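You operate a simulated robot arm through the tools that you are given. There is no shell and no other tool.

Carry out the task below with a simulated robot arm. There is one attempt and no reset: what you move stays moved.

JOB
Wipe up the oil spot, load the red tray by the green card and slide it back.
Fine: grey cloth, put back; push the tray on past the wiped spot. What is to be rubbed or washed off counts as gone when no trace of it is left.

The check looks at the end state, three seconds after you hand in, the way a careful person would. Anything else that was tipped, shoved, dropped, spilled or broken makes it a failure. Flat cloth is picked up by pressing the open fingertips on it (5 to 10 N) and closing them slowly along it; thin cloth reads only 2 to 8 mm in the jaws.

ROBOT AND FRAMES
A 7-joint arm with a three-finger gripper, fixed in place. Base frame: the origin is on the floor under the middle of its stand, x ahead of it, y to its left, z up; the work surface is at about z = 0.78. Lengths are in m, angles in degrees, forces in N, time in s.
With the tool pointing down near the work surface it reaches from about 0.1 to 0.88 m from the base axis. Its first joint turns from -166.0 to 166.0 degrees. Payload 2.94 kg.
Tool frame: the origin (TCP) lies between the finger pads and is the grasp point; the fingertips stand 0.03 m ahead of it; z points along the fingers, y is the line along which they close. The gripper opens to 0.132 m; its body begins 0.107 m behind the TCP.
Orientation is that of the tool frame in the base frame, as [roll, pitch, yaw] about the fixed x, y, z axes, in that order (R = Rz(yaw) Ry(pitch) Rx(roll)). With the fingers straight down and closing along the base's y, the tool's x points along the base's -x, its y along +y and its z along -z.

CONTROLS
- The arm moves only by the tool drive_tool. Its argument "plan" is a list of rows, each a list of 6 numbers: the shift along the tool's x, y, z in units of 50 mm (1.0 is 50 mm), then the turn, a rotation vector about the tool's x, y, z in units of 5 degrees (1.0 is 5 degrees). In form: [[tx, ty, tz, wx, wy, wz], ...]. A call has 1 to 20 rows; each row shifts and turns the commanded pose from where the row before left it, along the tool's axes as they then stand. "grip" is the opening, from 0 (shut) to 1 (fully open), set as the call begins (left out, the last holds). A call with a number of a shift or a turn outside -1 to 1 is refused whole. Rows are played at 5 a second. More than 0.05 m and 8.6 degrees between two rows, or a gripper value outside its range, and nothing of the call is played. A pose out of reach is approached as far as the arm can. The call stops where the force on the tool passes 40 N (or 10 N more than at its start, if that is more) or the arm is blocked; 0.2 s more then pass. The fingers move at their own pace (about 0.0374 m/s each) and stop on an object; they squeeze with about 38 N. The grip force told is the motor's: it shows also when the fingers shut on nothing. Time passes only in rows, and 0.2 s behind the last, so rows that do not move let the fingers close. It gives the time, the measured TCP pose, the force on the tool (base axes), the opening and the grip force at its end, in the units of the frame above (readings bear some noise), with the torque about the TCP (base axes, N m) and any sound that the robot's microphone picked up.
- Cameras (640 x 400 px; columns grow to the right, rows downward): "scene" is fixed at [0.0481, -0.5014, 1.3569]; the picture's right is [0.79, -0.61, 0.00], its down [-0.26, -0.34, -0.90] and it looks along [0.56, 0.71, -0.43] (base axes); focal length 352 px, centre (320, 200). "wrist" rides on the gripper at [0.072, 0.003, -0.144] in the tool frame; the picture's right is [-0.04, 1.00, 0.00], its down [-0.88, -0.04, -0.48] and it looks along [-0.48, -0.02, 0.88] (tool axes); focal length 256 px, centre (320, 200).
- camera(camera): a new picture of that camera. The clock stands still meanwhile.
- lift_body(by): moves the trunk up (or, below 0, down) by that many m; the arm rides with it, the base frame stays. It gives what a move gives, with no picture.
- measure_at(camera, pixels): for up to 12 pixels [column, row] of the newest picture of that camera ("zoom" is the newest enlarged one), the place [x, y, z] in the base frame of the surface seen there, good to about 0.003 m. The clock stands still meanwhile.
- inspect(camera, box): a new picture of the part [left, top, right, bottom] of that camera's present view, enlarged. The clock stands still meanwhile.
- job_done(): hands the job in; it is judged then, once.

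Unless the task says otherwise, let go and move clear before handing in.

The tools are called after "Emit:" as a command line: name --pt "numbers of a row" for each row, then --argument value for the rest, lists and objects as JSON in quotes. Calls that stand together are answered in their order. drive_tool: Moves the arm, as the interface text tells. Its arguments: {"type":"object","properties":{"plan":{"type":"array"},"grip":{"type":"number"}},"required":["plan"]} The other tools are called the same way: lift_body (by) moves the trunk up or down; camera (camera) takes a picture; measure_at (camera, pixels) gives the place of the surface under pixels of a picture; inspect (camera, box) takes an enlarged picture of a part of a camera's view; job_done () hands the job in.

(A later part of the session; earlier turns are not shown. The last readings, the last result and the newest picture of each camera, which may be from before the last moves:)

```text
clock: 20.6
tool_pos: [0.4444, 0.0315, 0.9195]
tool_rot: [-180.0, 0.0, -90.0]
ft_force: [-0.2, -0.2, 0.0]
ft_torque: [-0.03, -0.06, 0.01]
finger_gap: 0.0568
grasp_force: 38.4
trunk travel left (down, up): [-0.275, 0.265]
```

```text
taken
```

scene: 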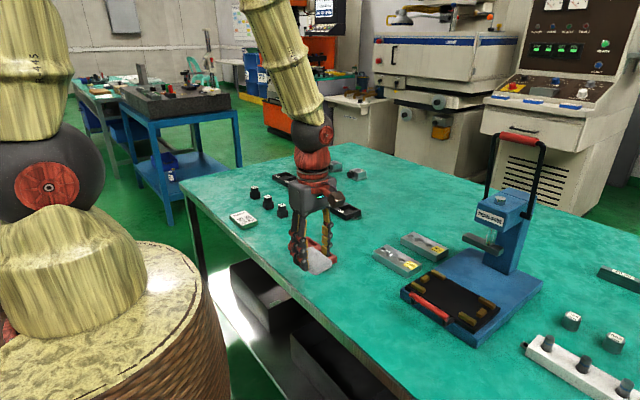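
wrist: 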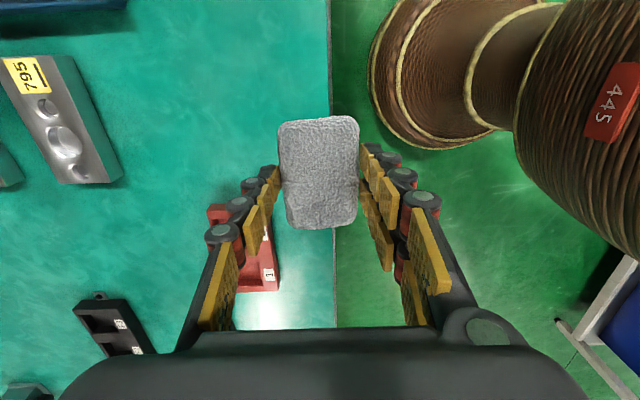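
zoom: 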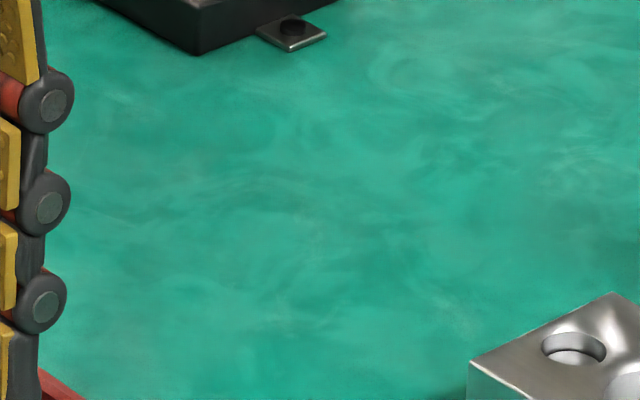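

No stain or ring is visible any more in the zoom around (180–400,140–280), only the table's mottling. To be sure that no faint trace is left, I'll make a second wiping pass with small sideways offsets.

Emit:
drive_tool --pt "-0.44 -0.73 0 0 0 0" --pt "-0.44 -0.73 0 0 0 0" --pt "-0.44 -0.73 0 0 0 0" --pt "-0.44 -0.73 0 0 0 0" --pt "-0.44 -0.73 0 0 0 0" --pt "-0.44 -0.73 0 0 0 0" --pt "-0.44 -0.73 0 0 0 0" --pt "0 0 0.8 0 0 0" --pt "0 0 0.7 0 0 0" --pt "0 0 0.3 0 0 0" --pt "0 0 0.12 0 0 0" --pt "0 0 0.02 0 0 0" --pt "0 0 0 0 0 0" --grip 0.2

```text
clock: 23.4
tool_pos: [0.7048, 0.1847, 0.8219]
tool_rot: [179.9, 0.0, -89.9]
ft_force: [0.1, -0.2, -0.2]
ft_torque: [0.01, -0.03, -0.02]
finger_gap: 0.0567
grasp_force: 38.0
trunk travel left (down, up): [-0.275, 0.265]
```

No contact force yet at z 0.822; I'll press 1.5 mm lower to check.

Emit:
drive_tool --pt "0 0 0.03 0 0 0" --pt "0 0 0 0 0 0" --grip 0.2

```text
clock: 24.0
tool_pos: [0.7034, 0.1848, 0.8204]
tool_rot: [-179.9, 0.0, -90.1]
ft_force: [0.2, -0.8, -0.7]
ft_torque: [0.02, -0.02, 0.02]
finger_gap: 0.0569
grasp_force: 38.1
trunk travel left (down, up): [-0.275, 0.265]
```

Still no contact, so the pad has slid up slightly in the jaws; I'll go lower in 1 mm steps.

Emit:
drive_tool --pt "0 0 0.02 0 0 0" --pt "0 0 0.02 0 0 0" --pt "0 0 0 0 0 0" --grip 0.2

```text
clock: 24.8
tool_pos: [0.7032, 0.1841, 0.8212]
tool_rot: [-180.0, 0.0, -90.1]
ft_force: [-1.6, -1.5, 13.4]
ft_torque: [-0.07, 0.25, 0.03]
finger_gap: 0.0566
grasp_force: 37.8
trunk travel left (down, up): [-0.275, 0.265]
```

Now about 13 N of pressure. I'll rub forward at y +8 mm and back at y −8 mm to cover the ring's edges too.

Emit:
drive_tool --pt "-0.08 0.38 0 0 0 0" --pt "-0.08 0.38 0 0 0 0" --pt "0 -0.36 0 0 0 0" --pt "0 -0.36 0 0 0 0" --pt "0 -0.36 0 0 0 0" --pt "0 -0.36 0 0 0 0" --pt "0 -0.36 0 0 0 0" --pt "0 -0.36 0 0 0 0" --pt "0 -0.36 0 0 0 0" --pt "0.32 0 0 0 0 0" --pt "0 0.36 0 0 0 0" --pt "0 0.36 0 0 0 0" --pt "0 0.36 0 0 0 0" --pt "0 0.36 0 0 0 0" --pt "0 0.36 0 0 0 0" --pt "0 0.36 0 0 0 0" --pt "0 0.36 0 0 0 0" --pt "-0.16 0 0 0 0 0" --pt "0 -0.36 0 0 0 0" --pt "0 -0.36 0 0 0 0" --grip 0.2

```text
clock: 28.7
tool_pos: [0.6647, 0.1841, 0.8211]
tool_rot: [179.8, -0.2, -90.0]
ft_force: [-1.3, -1.9, 10.9]
ft_torque: [0.41, 0.1, 0.11]
finger_gap: 0.0567
grasp_force: 37.8
trunk travel left (down, up): [-0.275, 0.265]
stopped in row 19: the force on the tool passed its limit at 48 N (the readings are from after the stop); the commanded pose is now the measured one
```

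The last short stroke was stopped by a force peak of 48 N; it reads 11 N now. The wiping strokes were done, so I'll lift, back off and check both the pad in the jaws and the spot.

Emit:
drive_tool --pt "0 0 -0.3 0 0 0" --pt "0 0 -0.8 0 0 0" --pt "0 0 -0.8 0 0 0" --pt "0.5 0.7 0 0 0 0" --pt "0.52 0.75 0 0 0 0" --pt "0.52 0.75 0 0 0 0" --pt "0.52 0.75 0 0 0 0" --pt "0.52 0.75 0 0 0 0" --pt "0.52 0.7 0 0 0 0" --pt "0 0 0 0 0 0" --grip 0.2

Emit:
camera --camera "scene"

Emit:
inspect --camera "scene" --box '[326, 215, 390, 255]'

Emit:
camera --camera "wrist"

Emit:
inspect --camera "scene" --box '[230, 180, 390, 290]'

```text
clock: 30.9
tool_pos: [0.4432, 0.0281, 0.9157]
tool_rot: [179.6, -0.2, -90.1]
ft_force: [0.3, 0.1, -0.5]
ft_torque: [-0.03, 0.0, 0.02]
finger_gap: 0.0566
grasp_force: 38.5
trunk travel left (down, up): [-0.275, 0.265]
```

```text
taken
```

scene: 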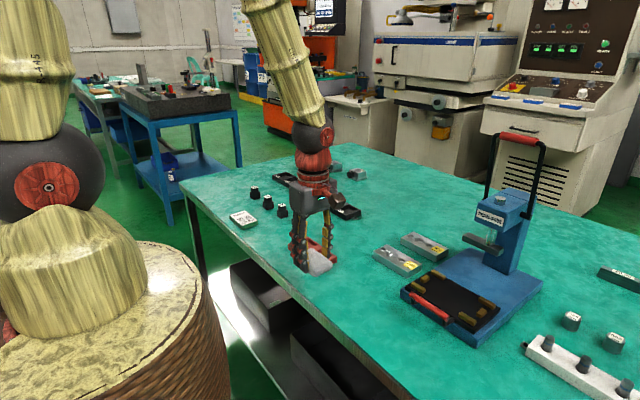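

```text
10.00 times, centred on (358, 235) of scene
```

zoom: 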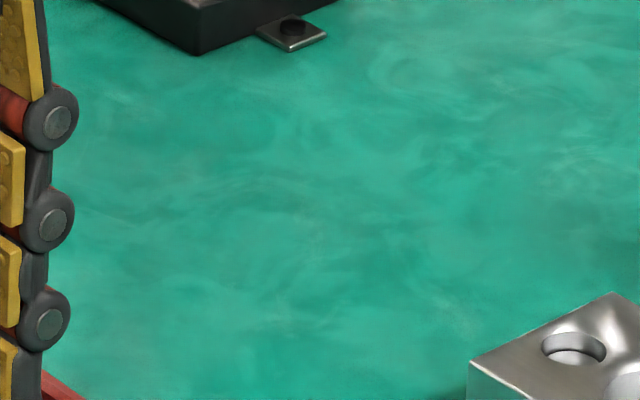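

```text
taken
```

wrist: 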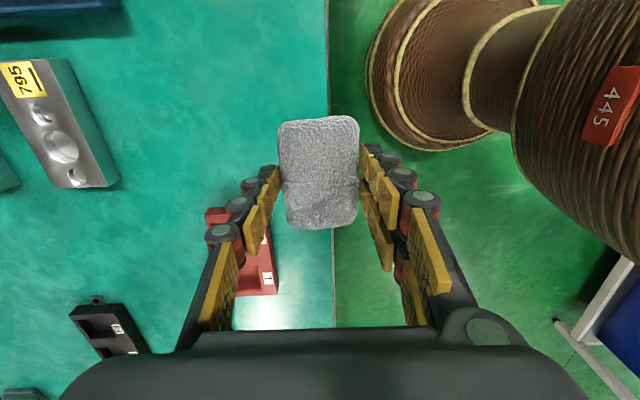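

```text
3.64 times, centred on (310, 235) of scene
```

zoom: 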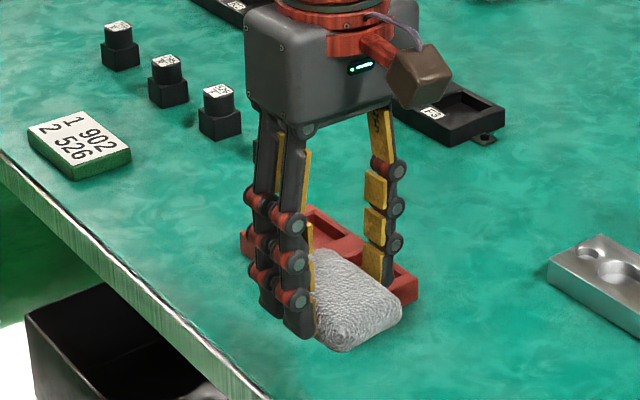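

Both zooms after the passes show no trace of the spot. Now I'll put the pad back: over its original place at TCP (0.555, 0.0285), levelling the small tilt on the way, then down close to the table.

Emit:
drive_tool --pt "0 -0.75 0 0.08 -0.04 0" --pt "0 -0.75 0 0 0 0" --pt "0 -0.73 0 0 0 0" --pt "0 0 0.7 0 0 0" --pt "0 0 0.7 0 0 0" --pt "0 0 0.3 0 0 0" --pt "0 0 0 0 0 0" --grip 0.2

Emit:
camera --camera "wrist"

```text
clock: 32.5
tool_pos: [0.5578, 0.0288, 0.8298]
tool_rot: [180.0, -0.1, -90.1]
ft_force: [-0.6, -0.5, -1.0]
ft_torque: [0.0, 0.0, 0.01]
finger_gap: 0.0567
grasp_force: 38.0
trunk travel left (down, up): [-0.275, 0.265]
```

```text
taken
```

wrist: 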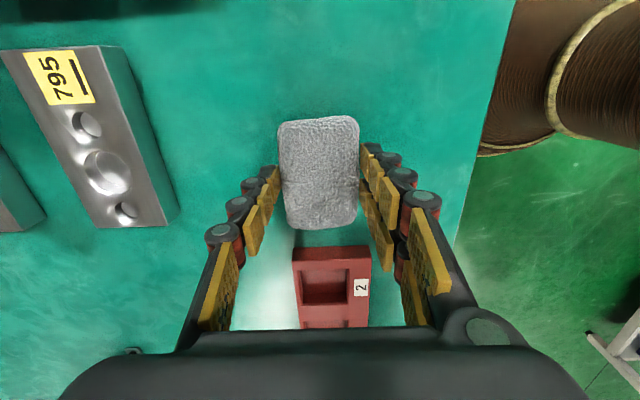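

The pad is over its old place, x about 3 mm far by the reading. I'll correct that and lower gently to contact.

Emit:
drive_tool --pt "0 0.05 0.06 0 0 0" --pt "0 0 0.06 0 0 0" --pt "0 0 0.03 0 0 0" --pt "0 0 0.02 0 0 0" --pt "0 0 0 0 0 0" --grip 0.2

```text
clock: 33.7
tool_pos: [0.554, 0.0282, 0.8214]
tool_rot: [-179.9, -0.1, -90.0]
ft_force: [0.3, 0.2, -0.1]
ft_torque: [0.0, -0.02, 0.0]
finger_gap: 0.0567
grasp_force: 38.0
trunk travel left (down, up): [-0.275, 0.265]
```

Emit:
drive_tool --pt "0 0 0.02 0 0 0" --pt "0 0 0.02 0 0 0" --pt "0 0 0 0 0 0" --grip 0.2

```text
clock: 34.5
tool_pos: [0.5544, 0.0281, 0.8193]
tool_rot: [-179.9, -0.1, -90.0]
ft_force: [-2.3, 1.2, 11.3]
ft_torque: [-0.06, 0.44, -0.05]
finger_gap: 0.0567
grasp_force: 37.2
trunk travel left (down, up): [-0.275, 0.265]
```

Contact at 11 N: the pad sits on the table at its original spot. I'll open the fingers to release it, then rise.

Emit:
drive_tool --pt "0 0 -0.02 0 0 0" --pt "0 0 0 0 0 0" --pt "0 0 0 0 0 0" --pt "0 0 0 0 0 0" --pt "0 0 0 0 0 0" --pt "0 0 0 0 0 0" --pt "0 0 -0.3 0 0 0" --pt "0 0 -0.8 0 0 0" --pt "0 0 -0.8 0 0 0" --pt "0 0 -0.8 0 0 0" --pt "0 0 0 0 0 0" --grip 0.9

Emit:
camera --camera "wrist"

Emit:
camera --camera "scene"

```text
clock: 36.9
tool_pos: [0.5549, 0.0298, 0.9545]
tool_rot: [-180.0, 0.1, -90.1]
ft_force: [0.0, -0.2, 0.3]
ft_torque: [-0.03, 0.0, 0.01]
finger_gap: 0.1188
grasp_force: 0.0
trunk travel left (down, up): [-0.275, 0.265]
```

```text
taken
```

wrist: 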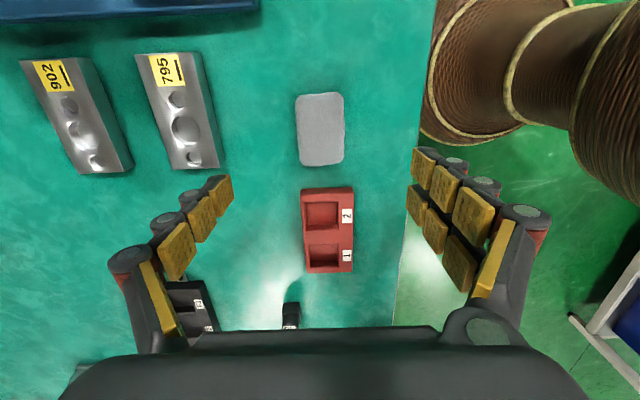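

```text
taken
```

scene: 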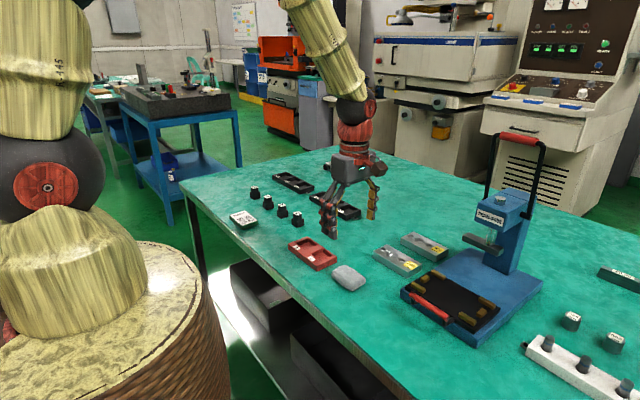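

The pad is back at scene (349,279) as at the start. I'll verify its outline, inspect the wiped area, and measure the tray's pockets.

Emit:
measure_at --camera "wrist" --pixels '[[297, 130], [343, 130], [320, 95], [320, 162], [302, 192], [354, 190], [353, 272], [308, 272], [321, 216], [322, 258], [340, 240], [307, 216]]'

Emit:
inspect --camera "wrist" --box '[220, 170, 300, 330]'

Emit:
inspect --camera "scene" --box '[280, 215, 408, 295]'

Emit:
inspect --camera "wrist" --box '[290, 180, 370, 280]'

```text
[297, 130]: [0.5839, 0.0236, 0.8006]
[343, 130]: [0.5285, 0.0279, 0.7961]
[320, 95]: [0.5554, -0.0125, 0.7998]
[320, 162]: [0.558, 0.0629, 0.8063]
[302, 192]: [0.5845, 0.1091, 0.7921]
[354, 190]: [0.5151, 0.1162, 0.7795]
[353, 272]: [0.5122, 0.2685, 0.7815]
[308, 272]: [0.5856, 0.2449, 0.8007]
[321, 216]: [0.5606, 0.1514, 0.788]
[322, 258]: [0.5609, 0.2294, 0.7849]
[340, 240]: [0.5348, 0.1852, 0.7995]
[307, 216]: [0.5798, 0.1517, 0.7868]
```

```text
2.50 times, centred on (260, 250) of wrist
```

zoom: 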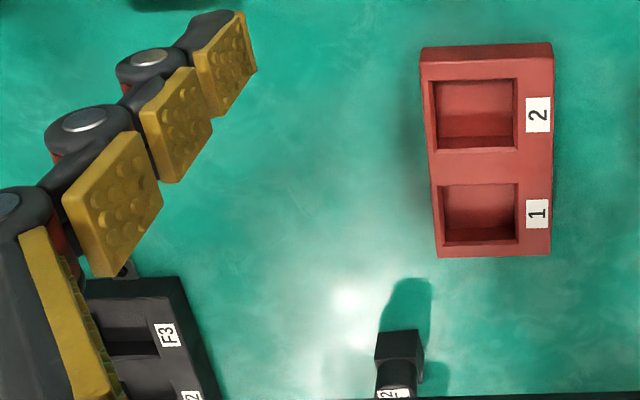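

```text
5.00 times, centred on (344, 255) of scene
```

zoom: 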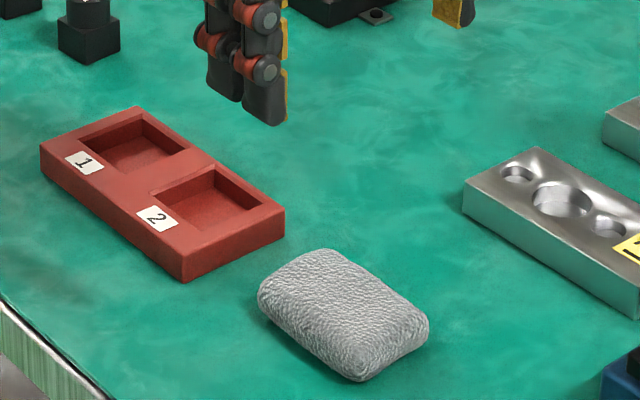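

```text
4.00 times, centred on (330, 230) of wrist
```

zoom: 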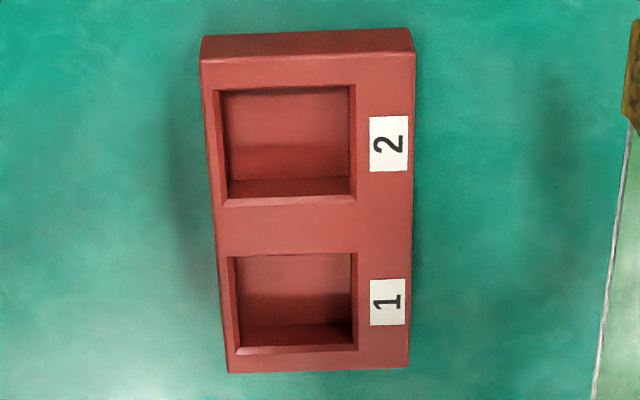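

The pad is back in place (x 0.528–0.584, y −0.012–0.067) and the wiped area is clean. I'll measure the pocket corners and rims precisely from the newest zoom.

Emit:
measure_at --camera "zoom" --pixels '[[213, 85], [357, 80], [360, 200], [220, 208], [228, 253], [360, 250], [360, 350], [236, 358], [290, 130], [295, 280], [205, 65], [412, 55]]'

Emit:
measure_at --camera "zoom" --pixels '[[228, 370], [408, 366], [340, 100], [345, 180], [345, 265], [345, 320], [230, 100], [240, 180], [240, 265], [290, 186], [285, 230], [410, 210]]'

```text
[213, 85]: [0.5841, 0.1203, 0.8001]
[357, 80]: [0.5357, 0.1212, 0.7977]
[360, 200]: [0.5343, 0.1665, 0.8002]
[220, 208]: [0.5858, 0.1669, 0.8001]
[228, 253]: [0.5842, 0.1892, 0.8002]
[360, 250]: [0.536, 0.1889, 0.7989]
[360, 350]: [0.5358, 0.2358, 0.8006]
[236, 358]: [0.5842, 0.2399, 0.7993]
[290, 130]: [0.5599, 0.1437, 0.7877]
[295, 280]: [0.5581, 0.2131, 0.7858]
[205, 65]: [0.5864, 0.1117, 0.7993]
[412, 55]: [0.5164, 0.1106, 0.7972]
```

```text
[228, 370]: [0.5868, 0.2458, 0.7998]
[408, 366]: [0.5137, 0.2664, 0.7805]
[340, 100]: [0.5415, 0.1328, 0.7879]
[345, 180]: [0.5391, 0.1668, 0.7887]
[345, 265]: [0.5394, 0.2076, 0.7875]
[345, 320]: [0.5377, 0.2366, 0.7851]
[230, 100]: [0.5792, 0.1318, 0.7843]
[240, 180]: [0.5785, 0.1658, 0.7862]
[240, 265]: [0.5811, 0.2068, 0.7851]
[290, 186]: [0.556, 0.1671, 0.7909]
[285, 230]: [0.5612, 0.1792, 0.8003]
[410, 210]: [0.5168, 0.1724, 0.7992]
```

Pocket 1's centre is about (0.560, 0.213) and pocket 2's (0.560, 0.144); openings are about 47 mm, floor z≈0.786, rim 0.80. Next I'll move to look closely at the stamps 902/R and 526/F.

Emit:
drive_tool --pt "-0.8 -0.15 0 0 0 0" --pt "-0.8 -0.15 0 0 0 0" --pt "-0.8 -0.15 0 0 0 0" --pt "-0.8 -0.15 0 0 0 0" --pt "-0.8 -0.15 0 0 0 0" --pt "-0.8 -0.15 0 0 0 0" --pt "0 0 0 0 0 0" --grip 0.6

Emit:
camera --camera "wrist"

Emit:
inspect --camera "wrist" --box '[260, 130, 380, 330]'

Emit:
camera --camera "scene"

```text
clock: 38.5
tool_pos: [0.6003, 0.2679, 0.9594]
tool_rot: [180.0, 0.0, -90.1]
ft_force: [-0.4, -0.2, 0.0]
ft_torque: [-0.04, -0.03, -0.01]
finger_gap: 0.0792
grasp_force: 0.1
trunk travel left (down, up): [-0.275, 0.265]
```

```text
taken
```

wrist: 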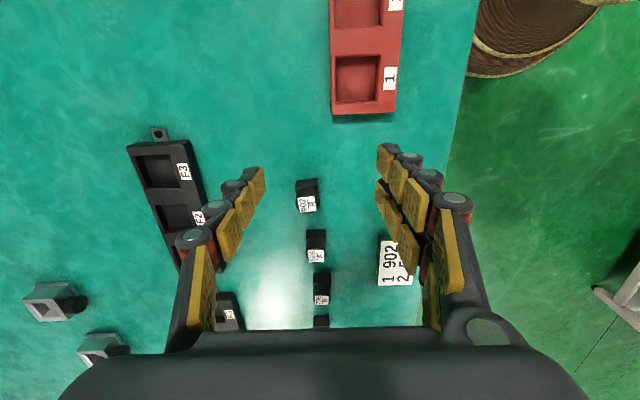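

```text
2.00 times, centred on (320, 230) of wrist
```

zoom: 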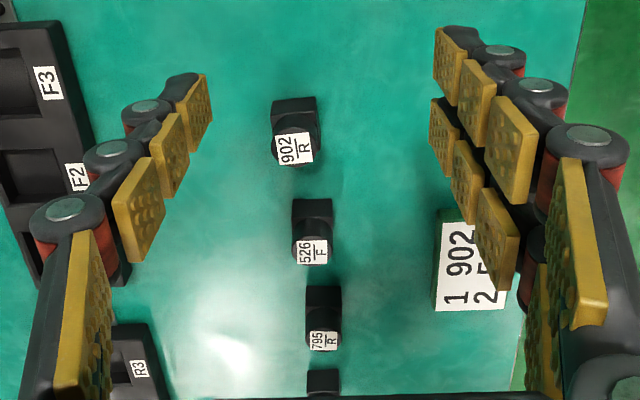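

```text
taken
```

scene: 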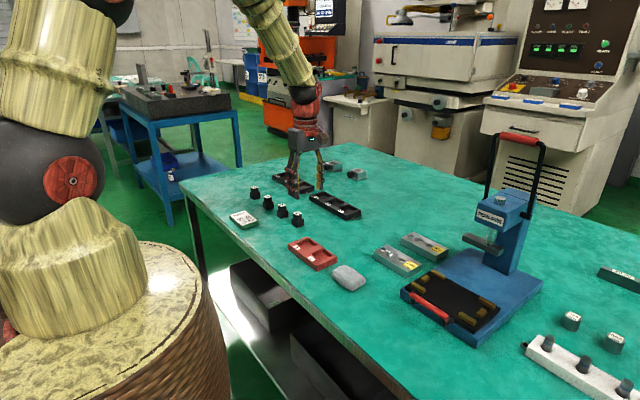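

The stamps are in view; 902/R at wrist (307,195), 526/F at (316,245). I'll zoom on 902 and 526 and measure.

Emit:
inspect --camera "wrist" --box '[282, 165, 346, 275]'

```text
3.64 times, centred on (314, 220) of wrist
```

zoom: 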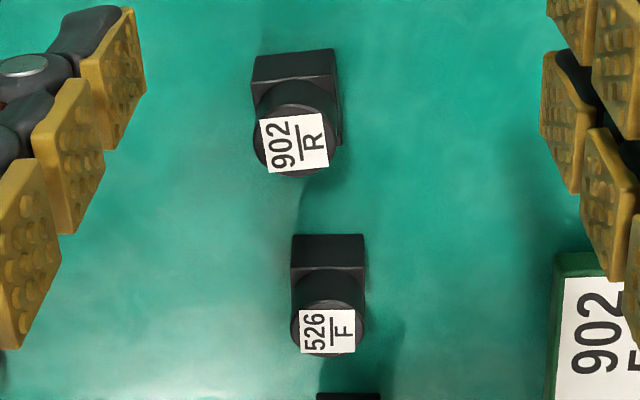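

Emit:
measure_at --camera "zoom" --pixels '[[295, 142], [258, 150], [333, 138], [295, 172], [255, 60], [333, 52], [262, 90], [335, 80], [253, 56], [290, 70], [342, 142], [320, 90]]'

Emit:
measure_at --camera "zoom" --pixels '[[328, 330], [293, 332], [363, 330], [328, 351], [294, 237], [362, 236], [294, 268], [362, 266], [328, 250], [310, 285], [350, 285], [328, 305]]'

```text
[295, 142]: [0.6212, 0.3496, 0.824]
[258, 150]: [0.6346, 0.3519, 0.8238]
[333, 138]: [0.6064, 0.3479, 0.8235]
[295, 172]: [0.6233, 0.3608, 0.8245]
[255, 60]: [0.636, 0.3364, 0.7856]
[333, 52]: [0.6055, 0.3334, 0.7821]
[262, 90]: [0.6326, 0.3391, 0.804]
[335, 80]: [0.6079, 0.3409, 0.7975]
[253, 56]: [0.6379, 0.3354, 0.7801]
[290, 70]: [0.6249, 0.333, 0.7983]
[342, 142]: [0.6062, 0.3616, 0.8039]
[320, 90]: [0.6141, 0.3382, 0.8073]
```

```text
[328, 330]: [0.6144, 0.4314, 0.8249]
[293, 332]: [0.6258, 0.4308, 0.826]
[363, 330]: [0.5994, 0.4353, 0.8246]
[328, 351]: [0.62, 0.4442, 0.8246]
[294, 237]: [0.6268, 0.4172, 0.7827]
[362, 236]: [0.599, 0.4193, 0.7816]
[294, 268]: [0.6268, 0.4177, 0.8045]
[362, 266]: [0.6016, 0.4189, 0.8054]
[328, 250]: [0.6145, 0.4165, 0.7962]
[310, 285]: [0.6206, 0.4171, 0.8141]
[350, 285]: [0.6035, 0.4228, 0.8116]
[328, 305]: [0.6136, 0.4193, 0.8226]
```

Stamp 902's knob centre is about (0.620, 0.349), top z 0.824, knob about 28 mm wide above a 31 mm base; 526 is at (0.613, 0.432). I'll position above 902 with a 79 mm opening, then check.

Emit:
drive_tool --pt "-0.81 -0.2 0 0 0 0" --pt "-0.81 -0.2 0 0 0 0" --pt "0 0 0.6 0 0 0" --pt "0 0 0.6 0 0 0" --pt "0 0 0 0 0 0" --grip 0.6

Emit:
camera --camera "wrist"

Emit:
inspect --camera "scene" --box '[230, 150, 350, 240]'

```text
clock: 39.7
tool_pos: [0.6192, 0.349, 0.8971]
tool_rot: [-180.0, 0.1, -90.1]
ft_force: [0.6, -0.7, 0.4]
ft_torque: [-0.03, 0.01, -0.02]
finger_gap: 0.0793
grasp_force: 0.2
trunk travel left (down, up): [-0.275, 0.265]
```

```text
taken
```

wrist: 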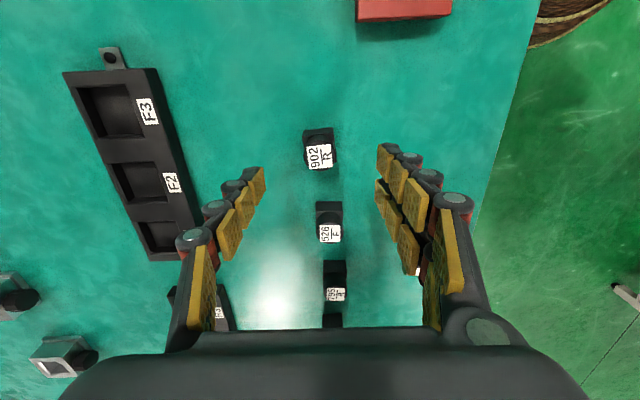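

```text
4.44 times, centred on (290, 195) of scene
```

zoom: 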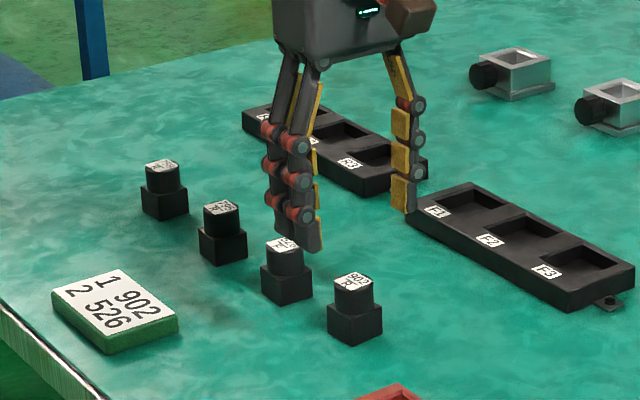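

The stamp is centred between the fingers (wrist (319,155)). I'll descend to TCP z≈0.838 so that the tips hold the knob only, and look before closing.

Emit:
drive_tool --pt "0 -0.02 0.5 0 0 0" --pt "0 0 0.4 0 0 0" --pt "0 0 0.28 0 0 0" --pt "0 0 0 0 0 0" --grip 0.6

Emit:
camera --camera "wrist"

Emit:
inspect --camera "scene" --box '[260, 170, 340, 230]'

```text
clock: 40.7
tool_pos: [0.6209, 0.3498, 0.8371]
tool_rot: [179.9, 0.0, -90.2]
ft_force: [-0.3, -0.4, -0.6]
ft_torque: [-0.03, 0.01, 0.01]
finger_gap: 0.0792
grasp_force: 0.0
trunk travel left (down, up): [-0.275, 0.265]
```

```text
taken
```

wrist: 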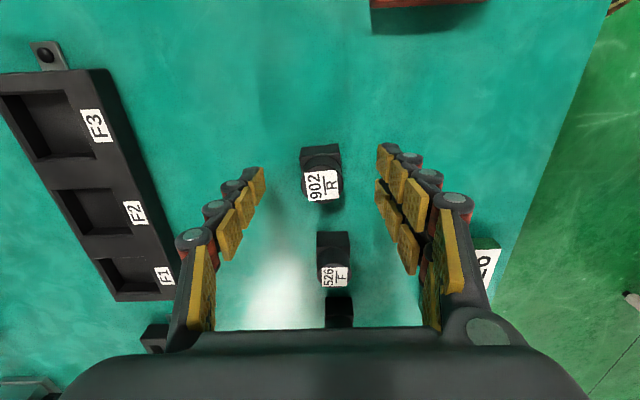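

```text
6.67 times, centred on (300, 200) of scene
```

zoom: 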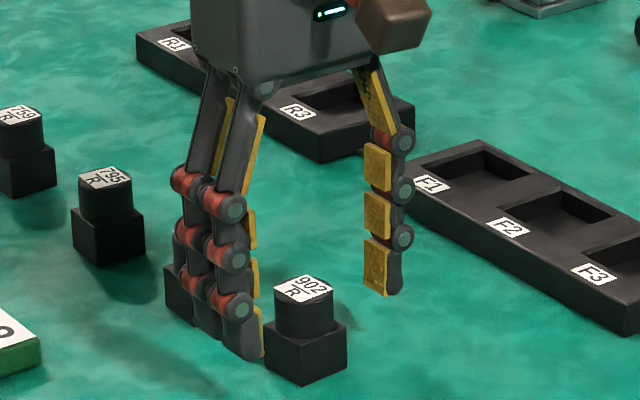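

Tips are level with the knob just above the stamp's base. I'll close on the knob now.

Emit:
drive_tool --pt "0 0 0 0 0 0" --pt "0 0 0 0 0 0" --pt "0 0 0 0 0 0" --pt "0 0 0 0 0 0" --pt "0 0 0 0 0 0" --pt "0 0 0 0 0 0" --pt "0 0 0 0 0 0" --grip 0.1

Emit:
camera --camera "wrist"

Emit:
inspect --camera "scene" --box '[260, 170, 340, 230]'

```text
clock: 42.3
tool_pos: [0.6201, 0.35, 0.8365]
tool_rot: [-180.0, 0.0, -90.1]
ft_force: [0.1, 0.8, -0.2]
ft_torque: [0.0, 0.0, 0.0]
finger_gap: 0.0271
grasp_force: 37.7
trunk travel left (down, up): [-0.275, 0.265]
```

```text
taken
```

wrist: 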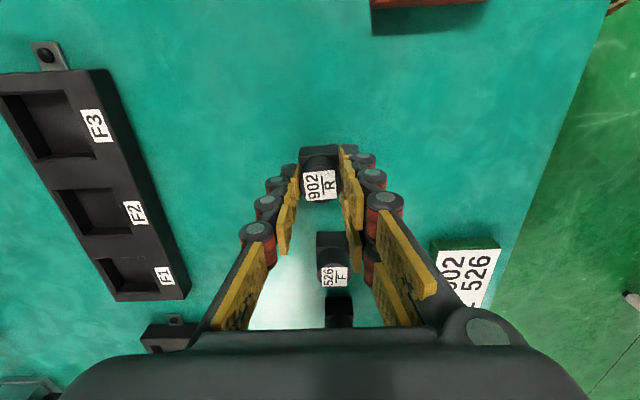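

```text
6.67 times, centred on (300, 200) of scene
```

zoom: 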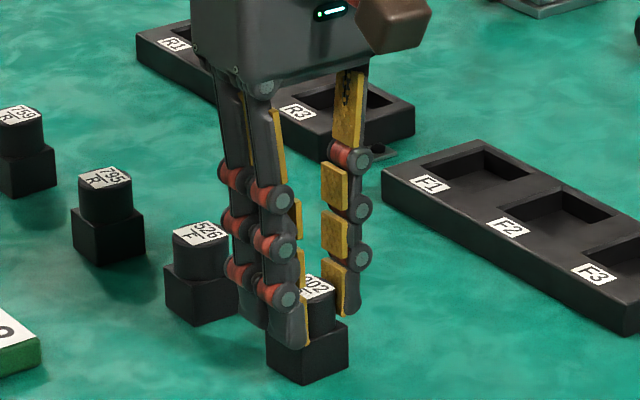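

The knob is gripped (27 mm gap, 38 N). I'll lift 70 mm and check that the stamp hangs straight.

Emit:
drive_tool --pt "0 0 -0.2 0 0 0" --pt "0 0 -0.5 0 0 0" --pt "0 0 -0.7 0 0 0" --pt "0 0 0 0 0 0" --grip 0.1

Emit:
camera --camera "wrist"

Emit:
inspect --camera "wrist" --box '[280, 120, 360, 220]'

Emit:
inspect --camera "scene" --box '[260, 150, 340, 230]'

```text
clock: 43.3
tool_pos: [0.6215, 0.3487, 0.9074]
tool_rot: [-180.0, -0.1, -90.2]
ft_force: [0.3, -1.6, -0.3]
ft_torque: [0.01, -0.01, -0.02]
finger_gap: 0.027
grasp_force: 37.6
trunk travel left (down, up): [-0.275, 0.265]
```

```text
taken
```

wrist: 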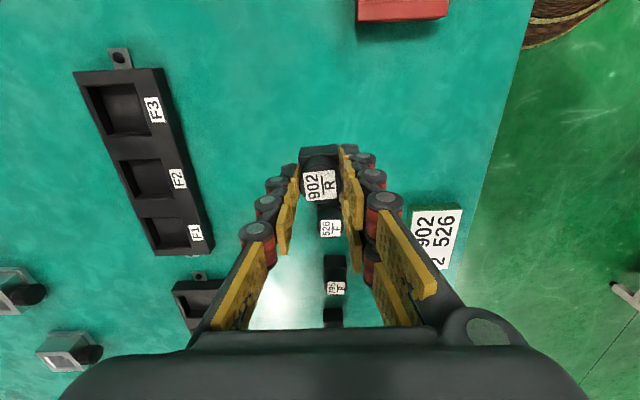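

```text
4.00 times, centred on (320, 170) of wrist
```

zoom: 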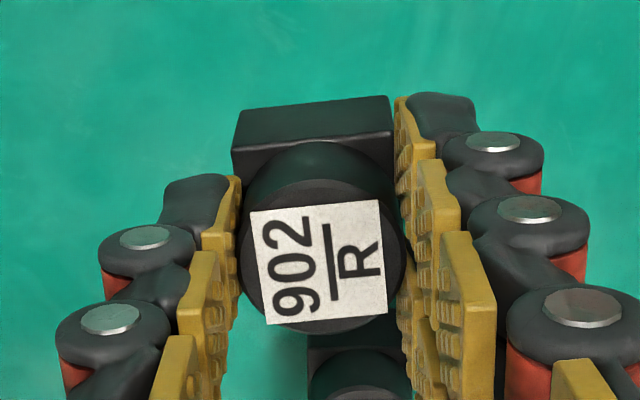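

```text
5.00 times, centred on (300, 190) of scene
```

zoom: 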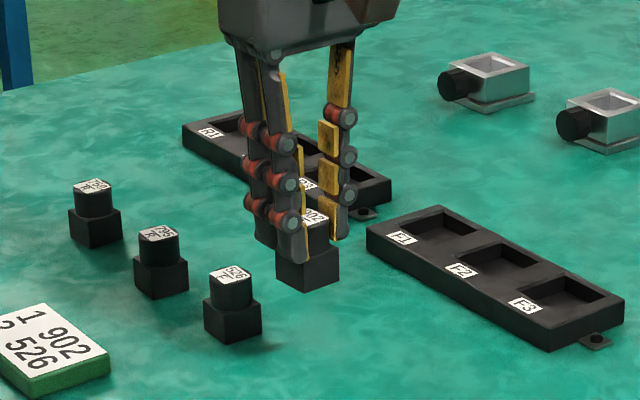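

The stamp hangs straight, turned by only a few degrees. I'll measure its base corners in the jaws for the exact offset and turn.

Emit:
inspect --camera "wrist" --box '[280, 120, 360, 220]'

Emit:
measure_at --camera "zoom" --pixels '[[240, 146], [386, 130], [245, 114], [384, 102], [310, 120], [316, 230], [250, 212], [378, 204], [266, 322], [386, 308], [320, 190], [390, 135]]'

```text
4.00 times, centred on (320, 170) of wrist
```

zoom: 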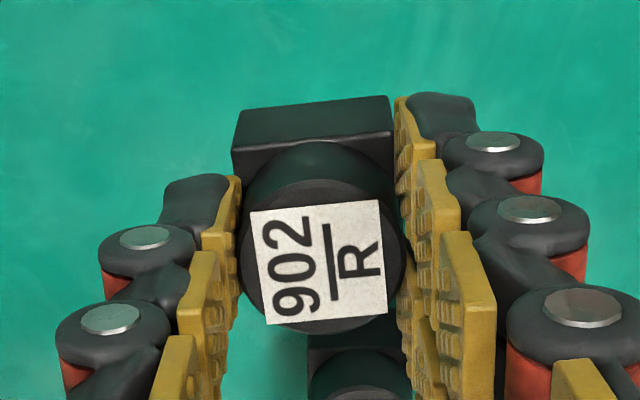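

```text
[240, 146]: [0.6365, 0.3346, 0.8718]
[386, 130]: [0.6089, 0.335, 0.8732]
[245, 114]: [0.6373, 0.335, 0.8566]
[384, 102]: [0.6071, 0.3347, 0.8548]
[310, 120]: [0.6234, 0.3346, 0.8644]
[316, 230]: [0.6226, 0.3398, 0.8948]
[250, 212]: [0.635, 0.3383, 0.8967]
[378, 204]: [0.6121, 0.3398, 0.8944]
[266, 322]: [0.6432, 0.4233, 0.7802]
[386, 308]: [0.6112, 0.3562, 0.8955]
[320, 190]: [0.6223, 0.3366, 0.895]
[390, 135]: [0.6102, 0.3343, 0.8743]
```

The stamp's centre matches the TCP within about 1.5 mm and it is turned by about 5°. I'll carry it over pocket 1 at (0.560, 0.213), turn it square, and descend partway.

Emit:
drive_tool --pt "0.68 0.314 0 0 0 0" --pt "0.68 0.314 0 0 0 0" --pt "0.68 0.314 0 0 0 0" --pt "0.68 0.314 0 0 0 0" --pt "0 0 0 0 0 1" --pt "0 0 0.4 0 0 0" --pt "0 0 0.3 0 0 0" --pt "0 0 0 0 0 0" --grip 0.1

Emit:
camera --camera "wrist"

Emit:
inspect --camera "wrist" --box '[260, 90, 400, 230]'

Emit:
inspect --camera "scene" --box '[270, 200, 360, 280]'

```text
clock: 45.1
tool_pos: [0.5572, 0.2123, 0.8699]
tool_rot: [-180.0, 0.0, -95.1]
ft_force: [0.2, 0.1, -0.9]
ft_torque: [0.0, -0.03, -0.01]
finger_gap: 0.0271
grasp_force: 37.9
trunk travel left (down, up): [-0.275, 0.265]
```

```text
taken
```

wrist: 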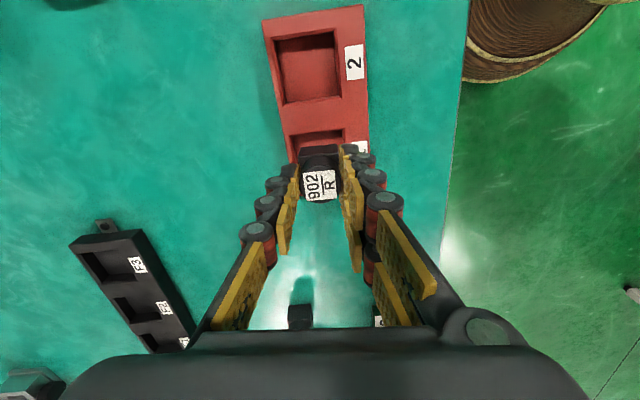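

```text
2.86 times, centred on (330, 160) of wrist
```

zoom: 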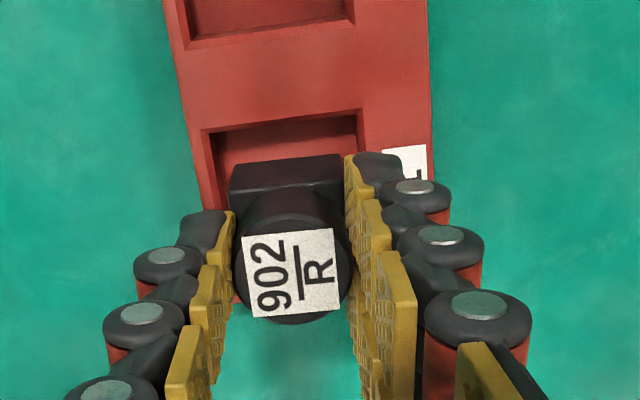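

```text
5.00 times, centred on (315, 240) of scene
```

zoom: 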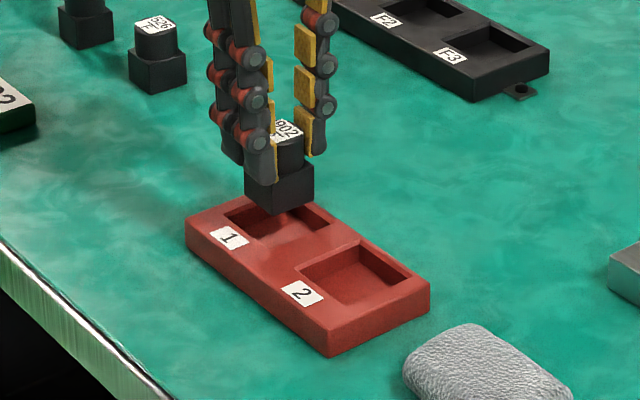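

The stamp is over pocket 1 and square to it (zoom (288,180) against the pocket's front rim (281,121)). I'll descend gently into the pocket, stopping near the floor.

Emit:
drive_tool --pt "0 0 0.16 0 0 0" --pt "0 0 0.16 0 0 0" --pt "0 0 0.1 0 0 0" --pt "0 0 0.06 0 0 0" --pt "0 0 0 0 0 0" --grip 0.1

Emit:
inspect --camera "wrist" --box '[260, 90, 400, 230]'

Emit:
inspect --camera "scene" --box '[270, 200, 360, 280]'

```text
clock: 46.3
tool_pos: [0.559, 0.2145, 0.8481]
tool_rot: [-179.9, 0.0, -95.1]
ft_force: [-0.2, -0.1, -0.8]
ft_torque: [0.03, 0.01, -0.01]
finger_gap: 0.0271
grasp_force: 37.9
trunk travel left (down, up): [-0.275, 0.265]
```

```text
2.86 times, centred on (330, 160) of wrist
```

zoom: 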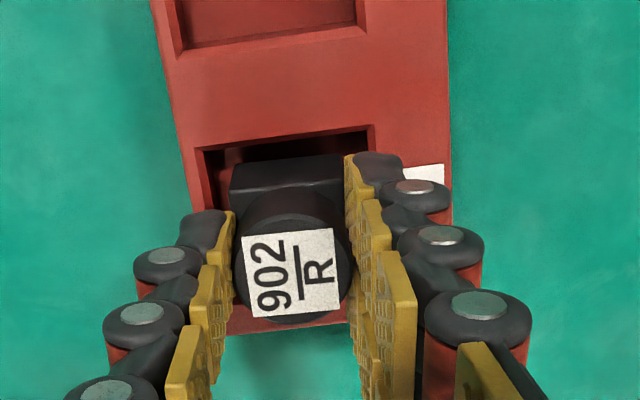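

```text
5.00 times, centred on (315, 240) of scene
```

zoom: 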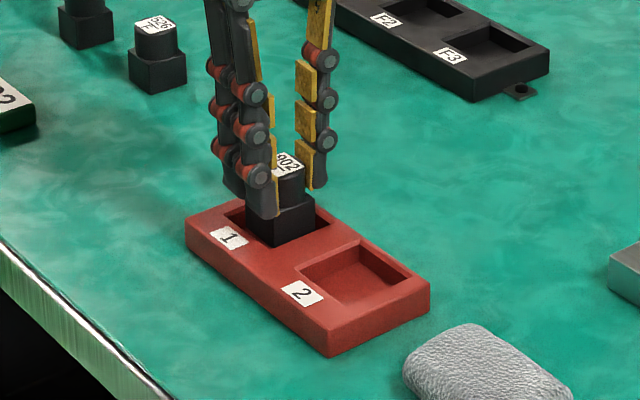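

The base is inside the pocket with clearance all round. I'll lower in 1–1.5 mm steps until it touches the floor.

Emit:
drive_tool --pt "0 0 0.04 0 0 0" --pt "0 0 0.03 0 0 0" --pt "0 0 0.02 0 0 0" --pt "0 0 0 0 0 0" --grip 0.1

```text
clock: 47.3
tool_pos: [0.5578, 0.2135, 0.8428]
tool_rot: [179.9, 0.0, -95.1]
ft_force: [-0.1, -0.2, -0.1]
ft_torque: [0.0, 0.0, 0.02]
finger_gap: 0.0274
grasp_force: 38.1
trunk travel left (down, up): [-0.275, 0.265]
```

Emit:
drive_tool --pt "0 0 0.02 0 0 0" --pt "0 0 0.02 0 0 0" --pt "0 0 0 0 0 0" --grip 0.1

```text
clock: 48.1
tool_pos: [0.5591, 0.2137, 0.8425]
tool_rot: [-180.0, 0.0, -95.1]
ft_force: [-1.3, 1.2, 5.1]
ft_torque: [0.01, -0.03, -0.02]
finger_gap: 0.0272
grasp_force: 38.3
trunk travel left (down, up): [-0.275, 0.265]
```

Contact at 5 N: the stamp rests on the pocket floor. I'll open and rise straight up.

Emit:
drive_tool --pt "0 0 0 0 0 0" --pt "0 0 0 0 0 0" --pt "0 0 0 0 0 0" --pt "0 0 0 0 0 0" --pt "0 0 0 0 0 0" --pt "0 0 -0.3 0 0 0" --pt "0 0 -0.7 0 0 0" --pt "0 0 -0.8 0 0 0" --pt "0 0 -0.3 0 0 0" --pt "0 0 0 0 0 0" --grip 0.6

Emit:
camera --camera "wrist"

Emit:
inspect --camera "scene" --box '[270, 200, 360, 280]'

```text
clock: 50.3
tool_pos: [0.5574, 0.2118, 0.946]
tool_rot: [179.9, 0.0, -95.1]
ft_force: [-0.2, 0.6, 0.3]
ft_torque: [0.0, 0.01, 0.02]
finger_gap: 0.0795
grasp_force: 0.1
trunk travel left (down, up): [-0.275, 0.265]
```

```text
taken
```

wrist: 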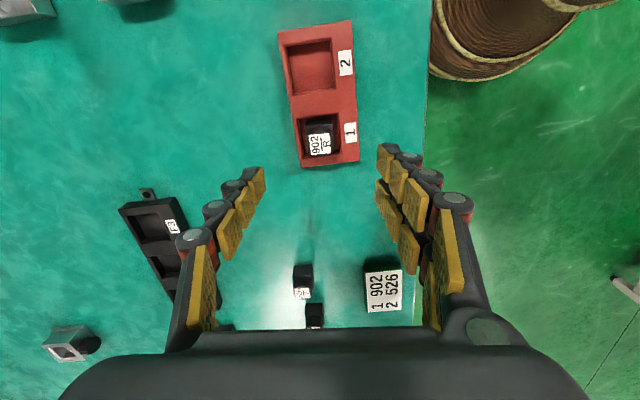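

```text
5.00 times, centred on (315, 240) of scene
```

zoom: 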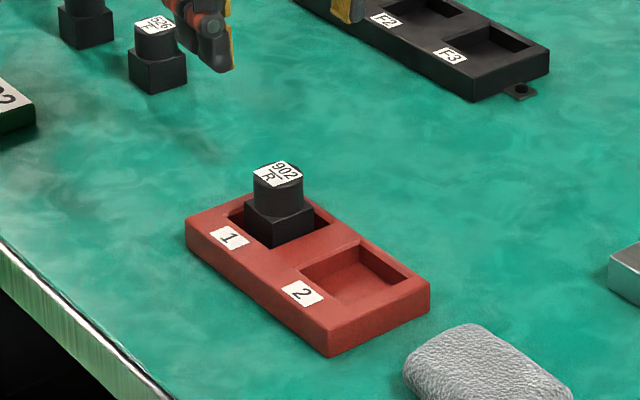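

902 stands upright in pocket 1. Next I'll turn back square and move over 526/F at about (0.6126, 0.4315).

Emit:
drive_tool --pt "0 0 0 0 0 -1" --pt "-0.728 -0.182 0 0 0 0" --pt "-0.728 -0.182 0 0 0 0" --pt "-0.728 -0.182 0 0 0 0" --pt "-0.728 -0.182 0 0 0 0" --pt "-0.728 -0.182 0 0 0 0" --pt "-0.728 -0.182 0 0 0 0" --pt "0 0 0.5 0 0 0" --pt "0 0 0.42 0 0 0" --pt "0 0 0 0 0 0" --grip 0.6

Emit:
camera --camera "wrist"

Emit:
inspect --camera "wrist" --box '[290, 110, 370, 220]'

Emit:
inspect --camera "scene" --box '[230, 150, 350, 240]'

```text
clock: 52.5
tool_pos: [0.6118, 0.4316, 0.8987]
tool_rot: [-180.0, 0.0, -90.1]
ft_force: [0.4, 0.2, -0.2]
ft_torque: [-0.03, -0.01, 0.0]
finger_gap: 0.0793
grasp_force: 0.1
trunk travel left (down, up): [-0.275, 0.265]
```

```text
taken
```

wrist: 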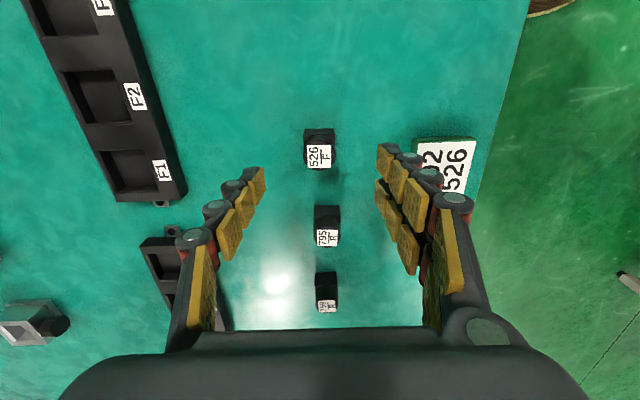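

```text
3.64 times, centred on (330, 165) of wrist
```

zoom: 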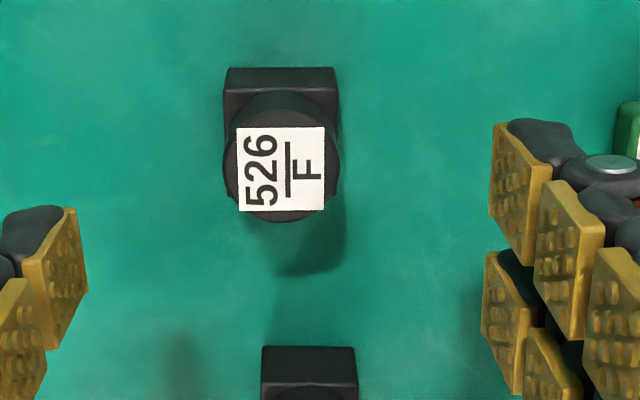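

```text
4.44 times, centred on (290, 195) of scene
```

zoom: 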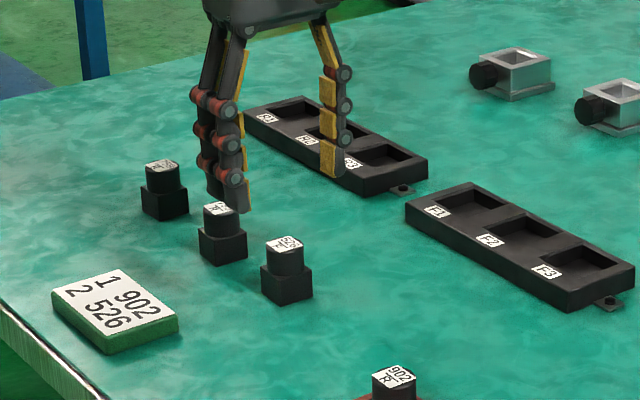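

526 sits about 5 px higher in the view than 902 did, so its y may be a few mm less than my aim. I'll measure it again from here.

Emit:
measure_at --camera "zoom" --pixels '[[282, 165], [226, 165], [338, 165], [282, 218], [228, 92], [336, 90], [228, 70], [334, 69], [282, 80], [282, 100], [282, 120], [240, 205]]'

```text
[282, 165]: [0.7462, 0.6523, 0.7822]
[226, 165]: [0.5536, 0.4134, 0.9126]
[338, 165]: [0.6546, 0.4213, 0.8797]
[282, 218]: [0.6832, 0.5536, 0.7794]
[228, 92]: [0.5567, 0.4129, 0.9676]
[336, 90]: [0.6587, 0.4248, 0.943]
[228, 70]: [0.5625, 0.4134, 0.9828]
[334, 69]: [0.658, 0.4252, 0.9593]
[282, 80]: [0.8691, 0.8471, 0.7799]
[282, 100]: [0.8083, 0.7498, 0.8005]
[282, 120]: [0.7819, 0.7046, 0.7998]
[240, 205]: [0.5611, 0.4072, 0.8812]
```

Those values belong to the newer scene zoom, not the wrist one. I'll retake the wrist zoom alone and measure on that.

Emit:
inspect --camera "wrist" --box '[290, 110, 370, 220]'

Emit:
measure_at --camera "zoom" --pixels '[[282, 165], [228, 165], [336, 165], [282, 216], [228, 92], [336, 90], [228, 72], [332, 71], [282, 80], [282, 100], [282, 125], [240, 205]]'

```text
3.64 times, centred on (330, 165) of wrist
```

zoom: 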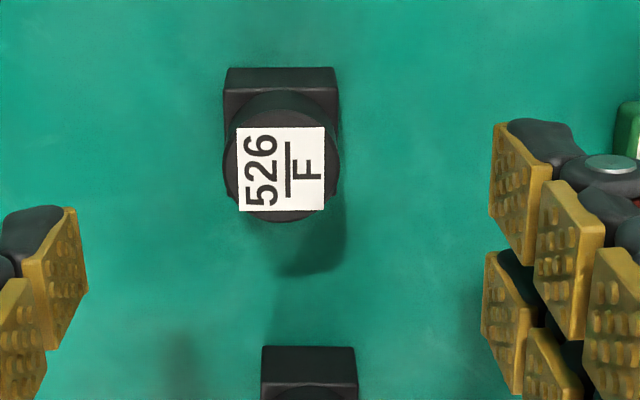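

```text
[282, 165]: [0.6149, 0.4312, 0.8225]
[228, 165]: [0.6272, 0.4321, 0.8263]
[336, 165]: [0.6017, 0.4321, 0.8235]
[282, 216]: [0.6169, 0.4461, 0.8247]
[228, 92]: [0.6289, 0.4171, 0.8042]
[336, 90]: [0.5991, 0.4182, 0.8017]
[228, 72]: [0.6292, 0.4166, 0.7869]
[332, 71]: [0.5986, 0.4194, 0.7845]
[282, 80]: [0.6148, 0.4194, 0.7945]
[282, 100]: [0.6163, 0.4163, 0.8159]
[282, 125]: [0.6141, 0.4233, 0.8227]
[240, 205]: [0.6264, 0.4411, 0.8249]
```

The knob centre measures (0.6145, 0.431), so I'll shift 2.5 mm in x and descend to z≈0.837.

Emit:
drive_tool --pt "0 -0.05 0.5 0 0 0" --pt "0 0 0.43 0 0 0" --pt "0 0 0.3 0 0 0" --pt "0 0 0 0 0 0" --grip 0.6

Emit:
camera --camera "wrist"

Emit:
inspect --camera "scene" --box '[230, 165, 330, 235]'

```text
clock: 53.5
tool_pos: [0.6145, 0.4333, 0.8371]
tool_rot: [-180.0, 0.1, -90.1]
ft_force: [-0.4, 0.4, 0.1]
ft_torque: [0.03, 0.0, -0.01]
finger_gap: 0.079
grasp_force: 0.0
trunk travel left (down, up): [-0.275, 0.265]
```

```text
taken
```

wrist: 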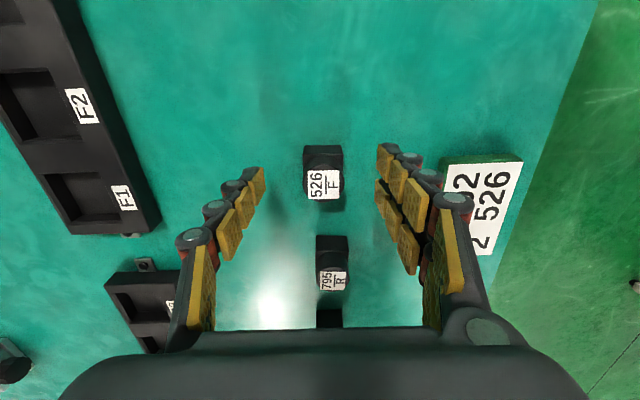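

```text
5.71 times, centred on (280, 200) of scene
```

zoom: 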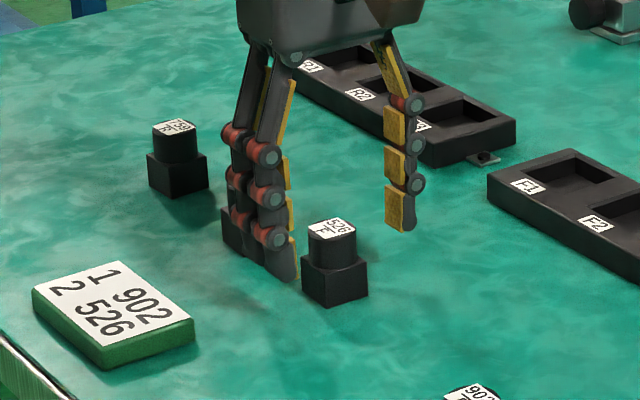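

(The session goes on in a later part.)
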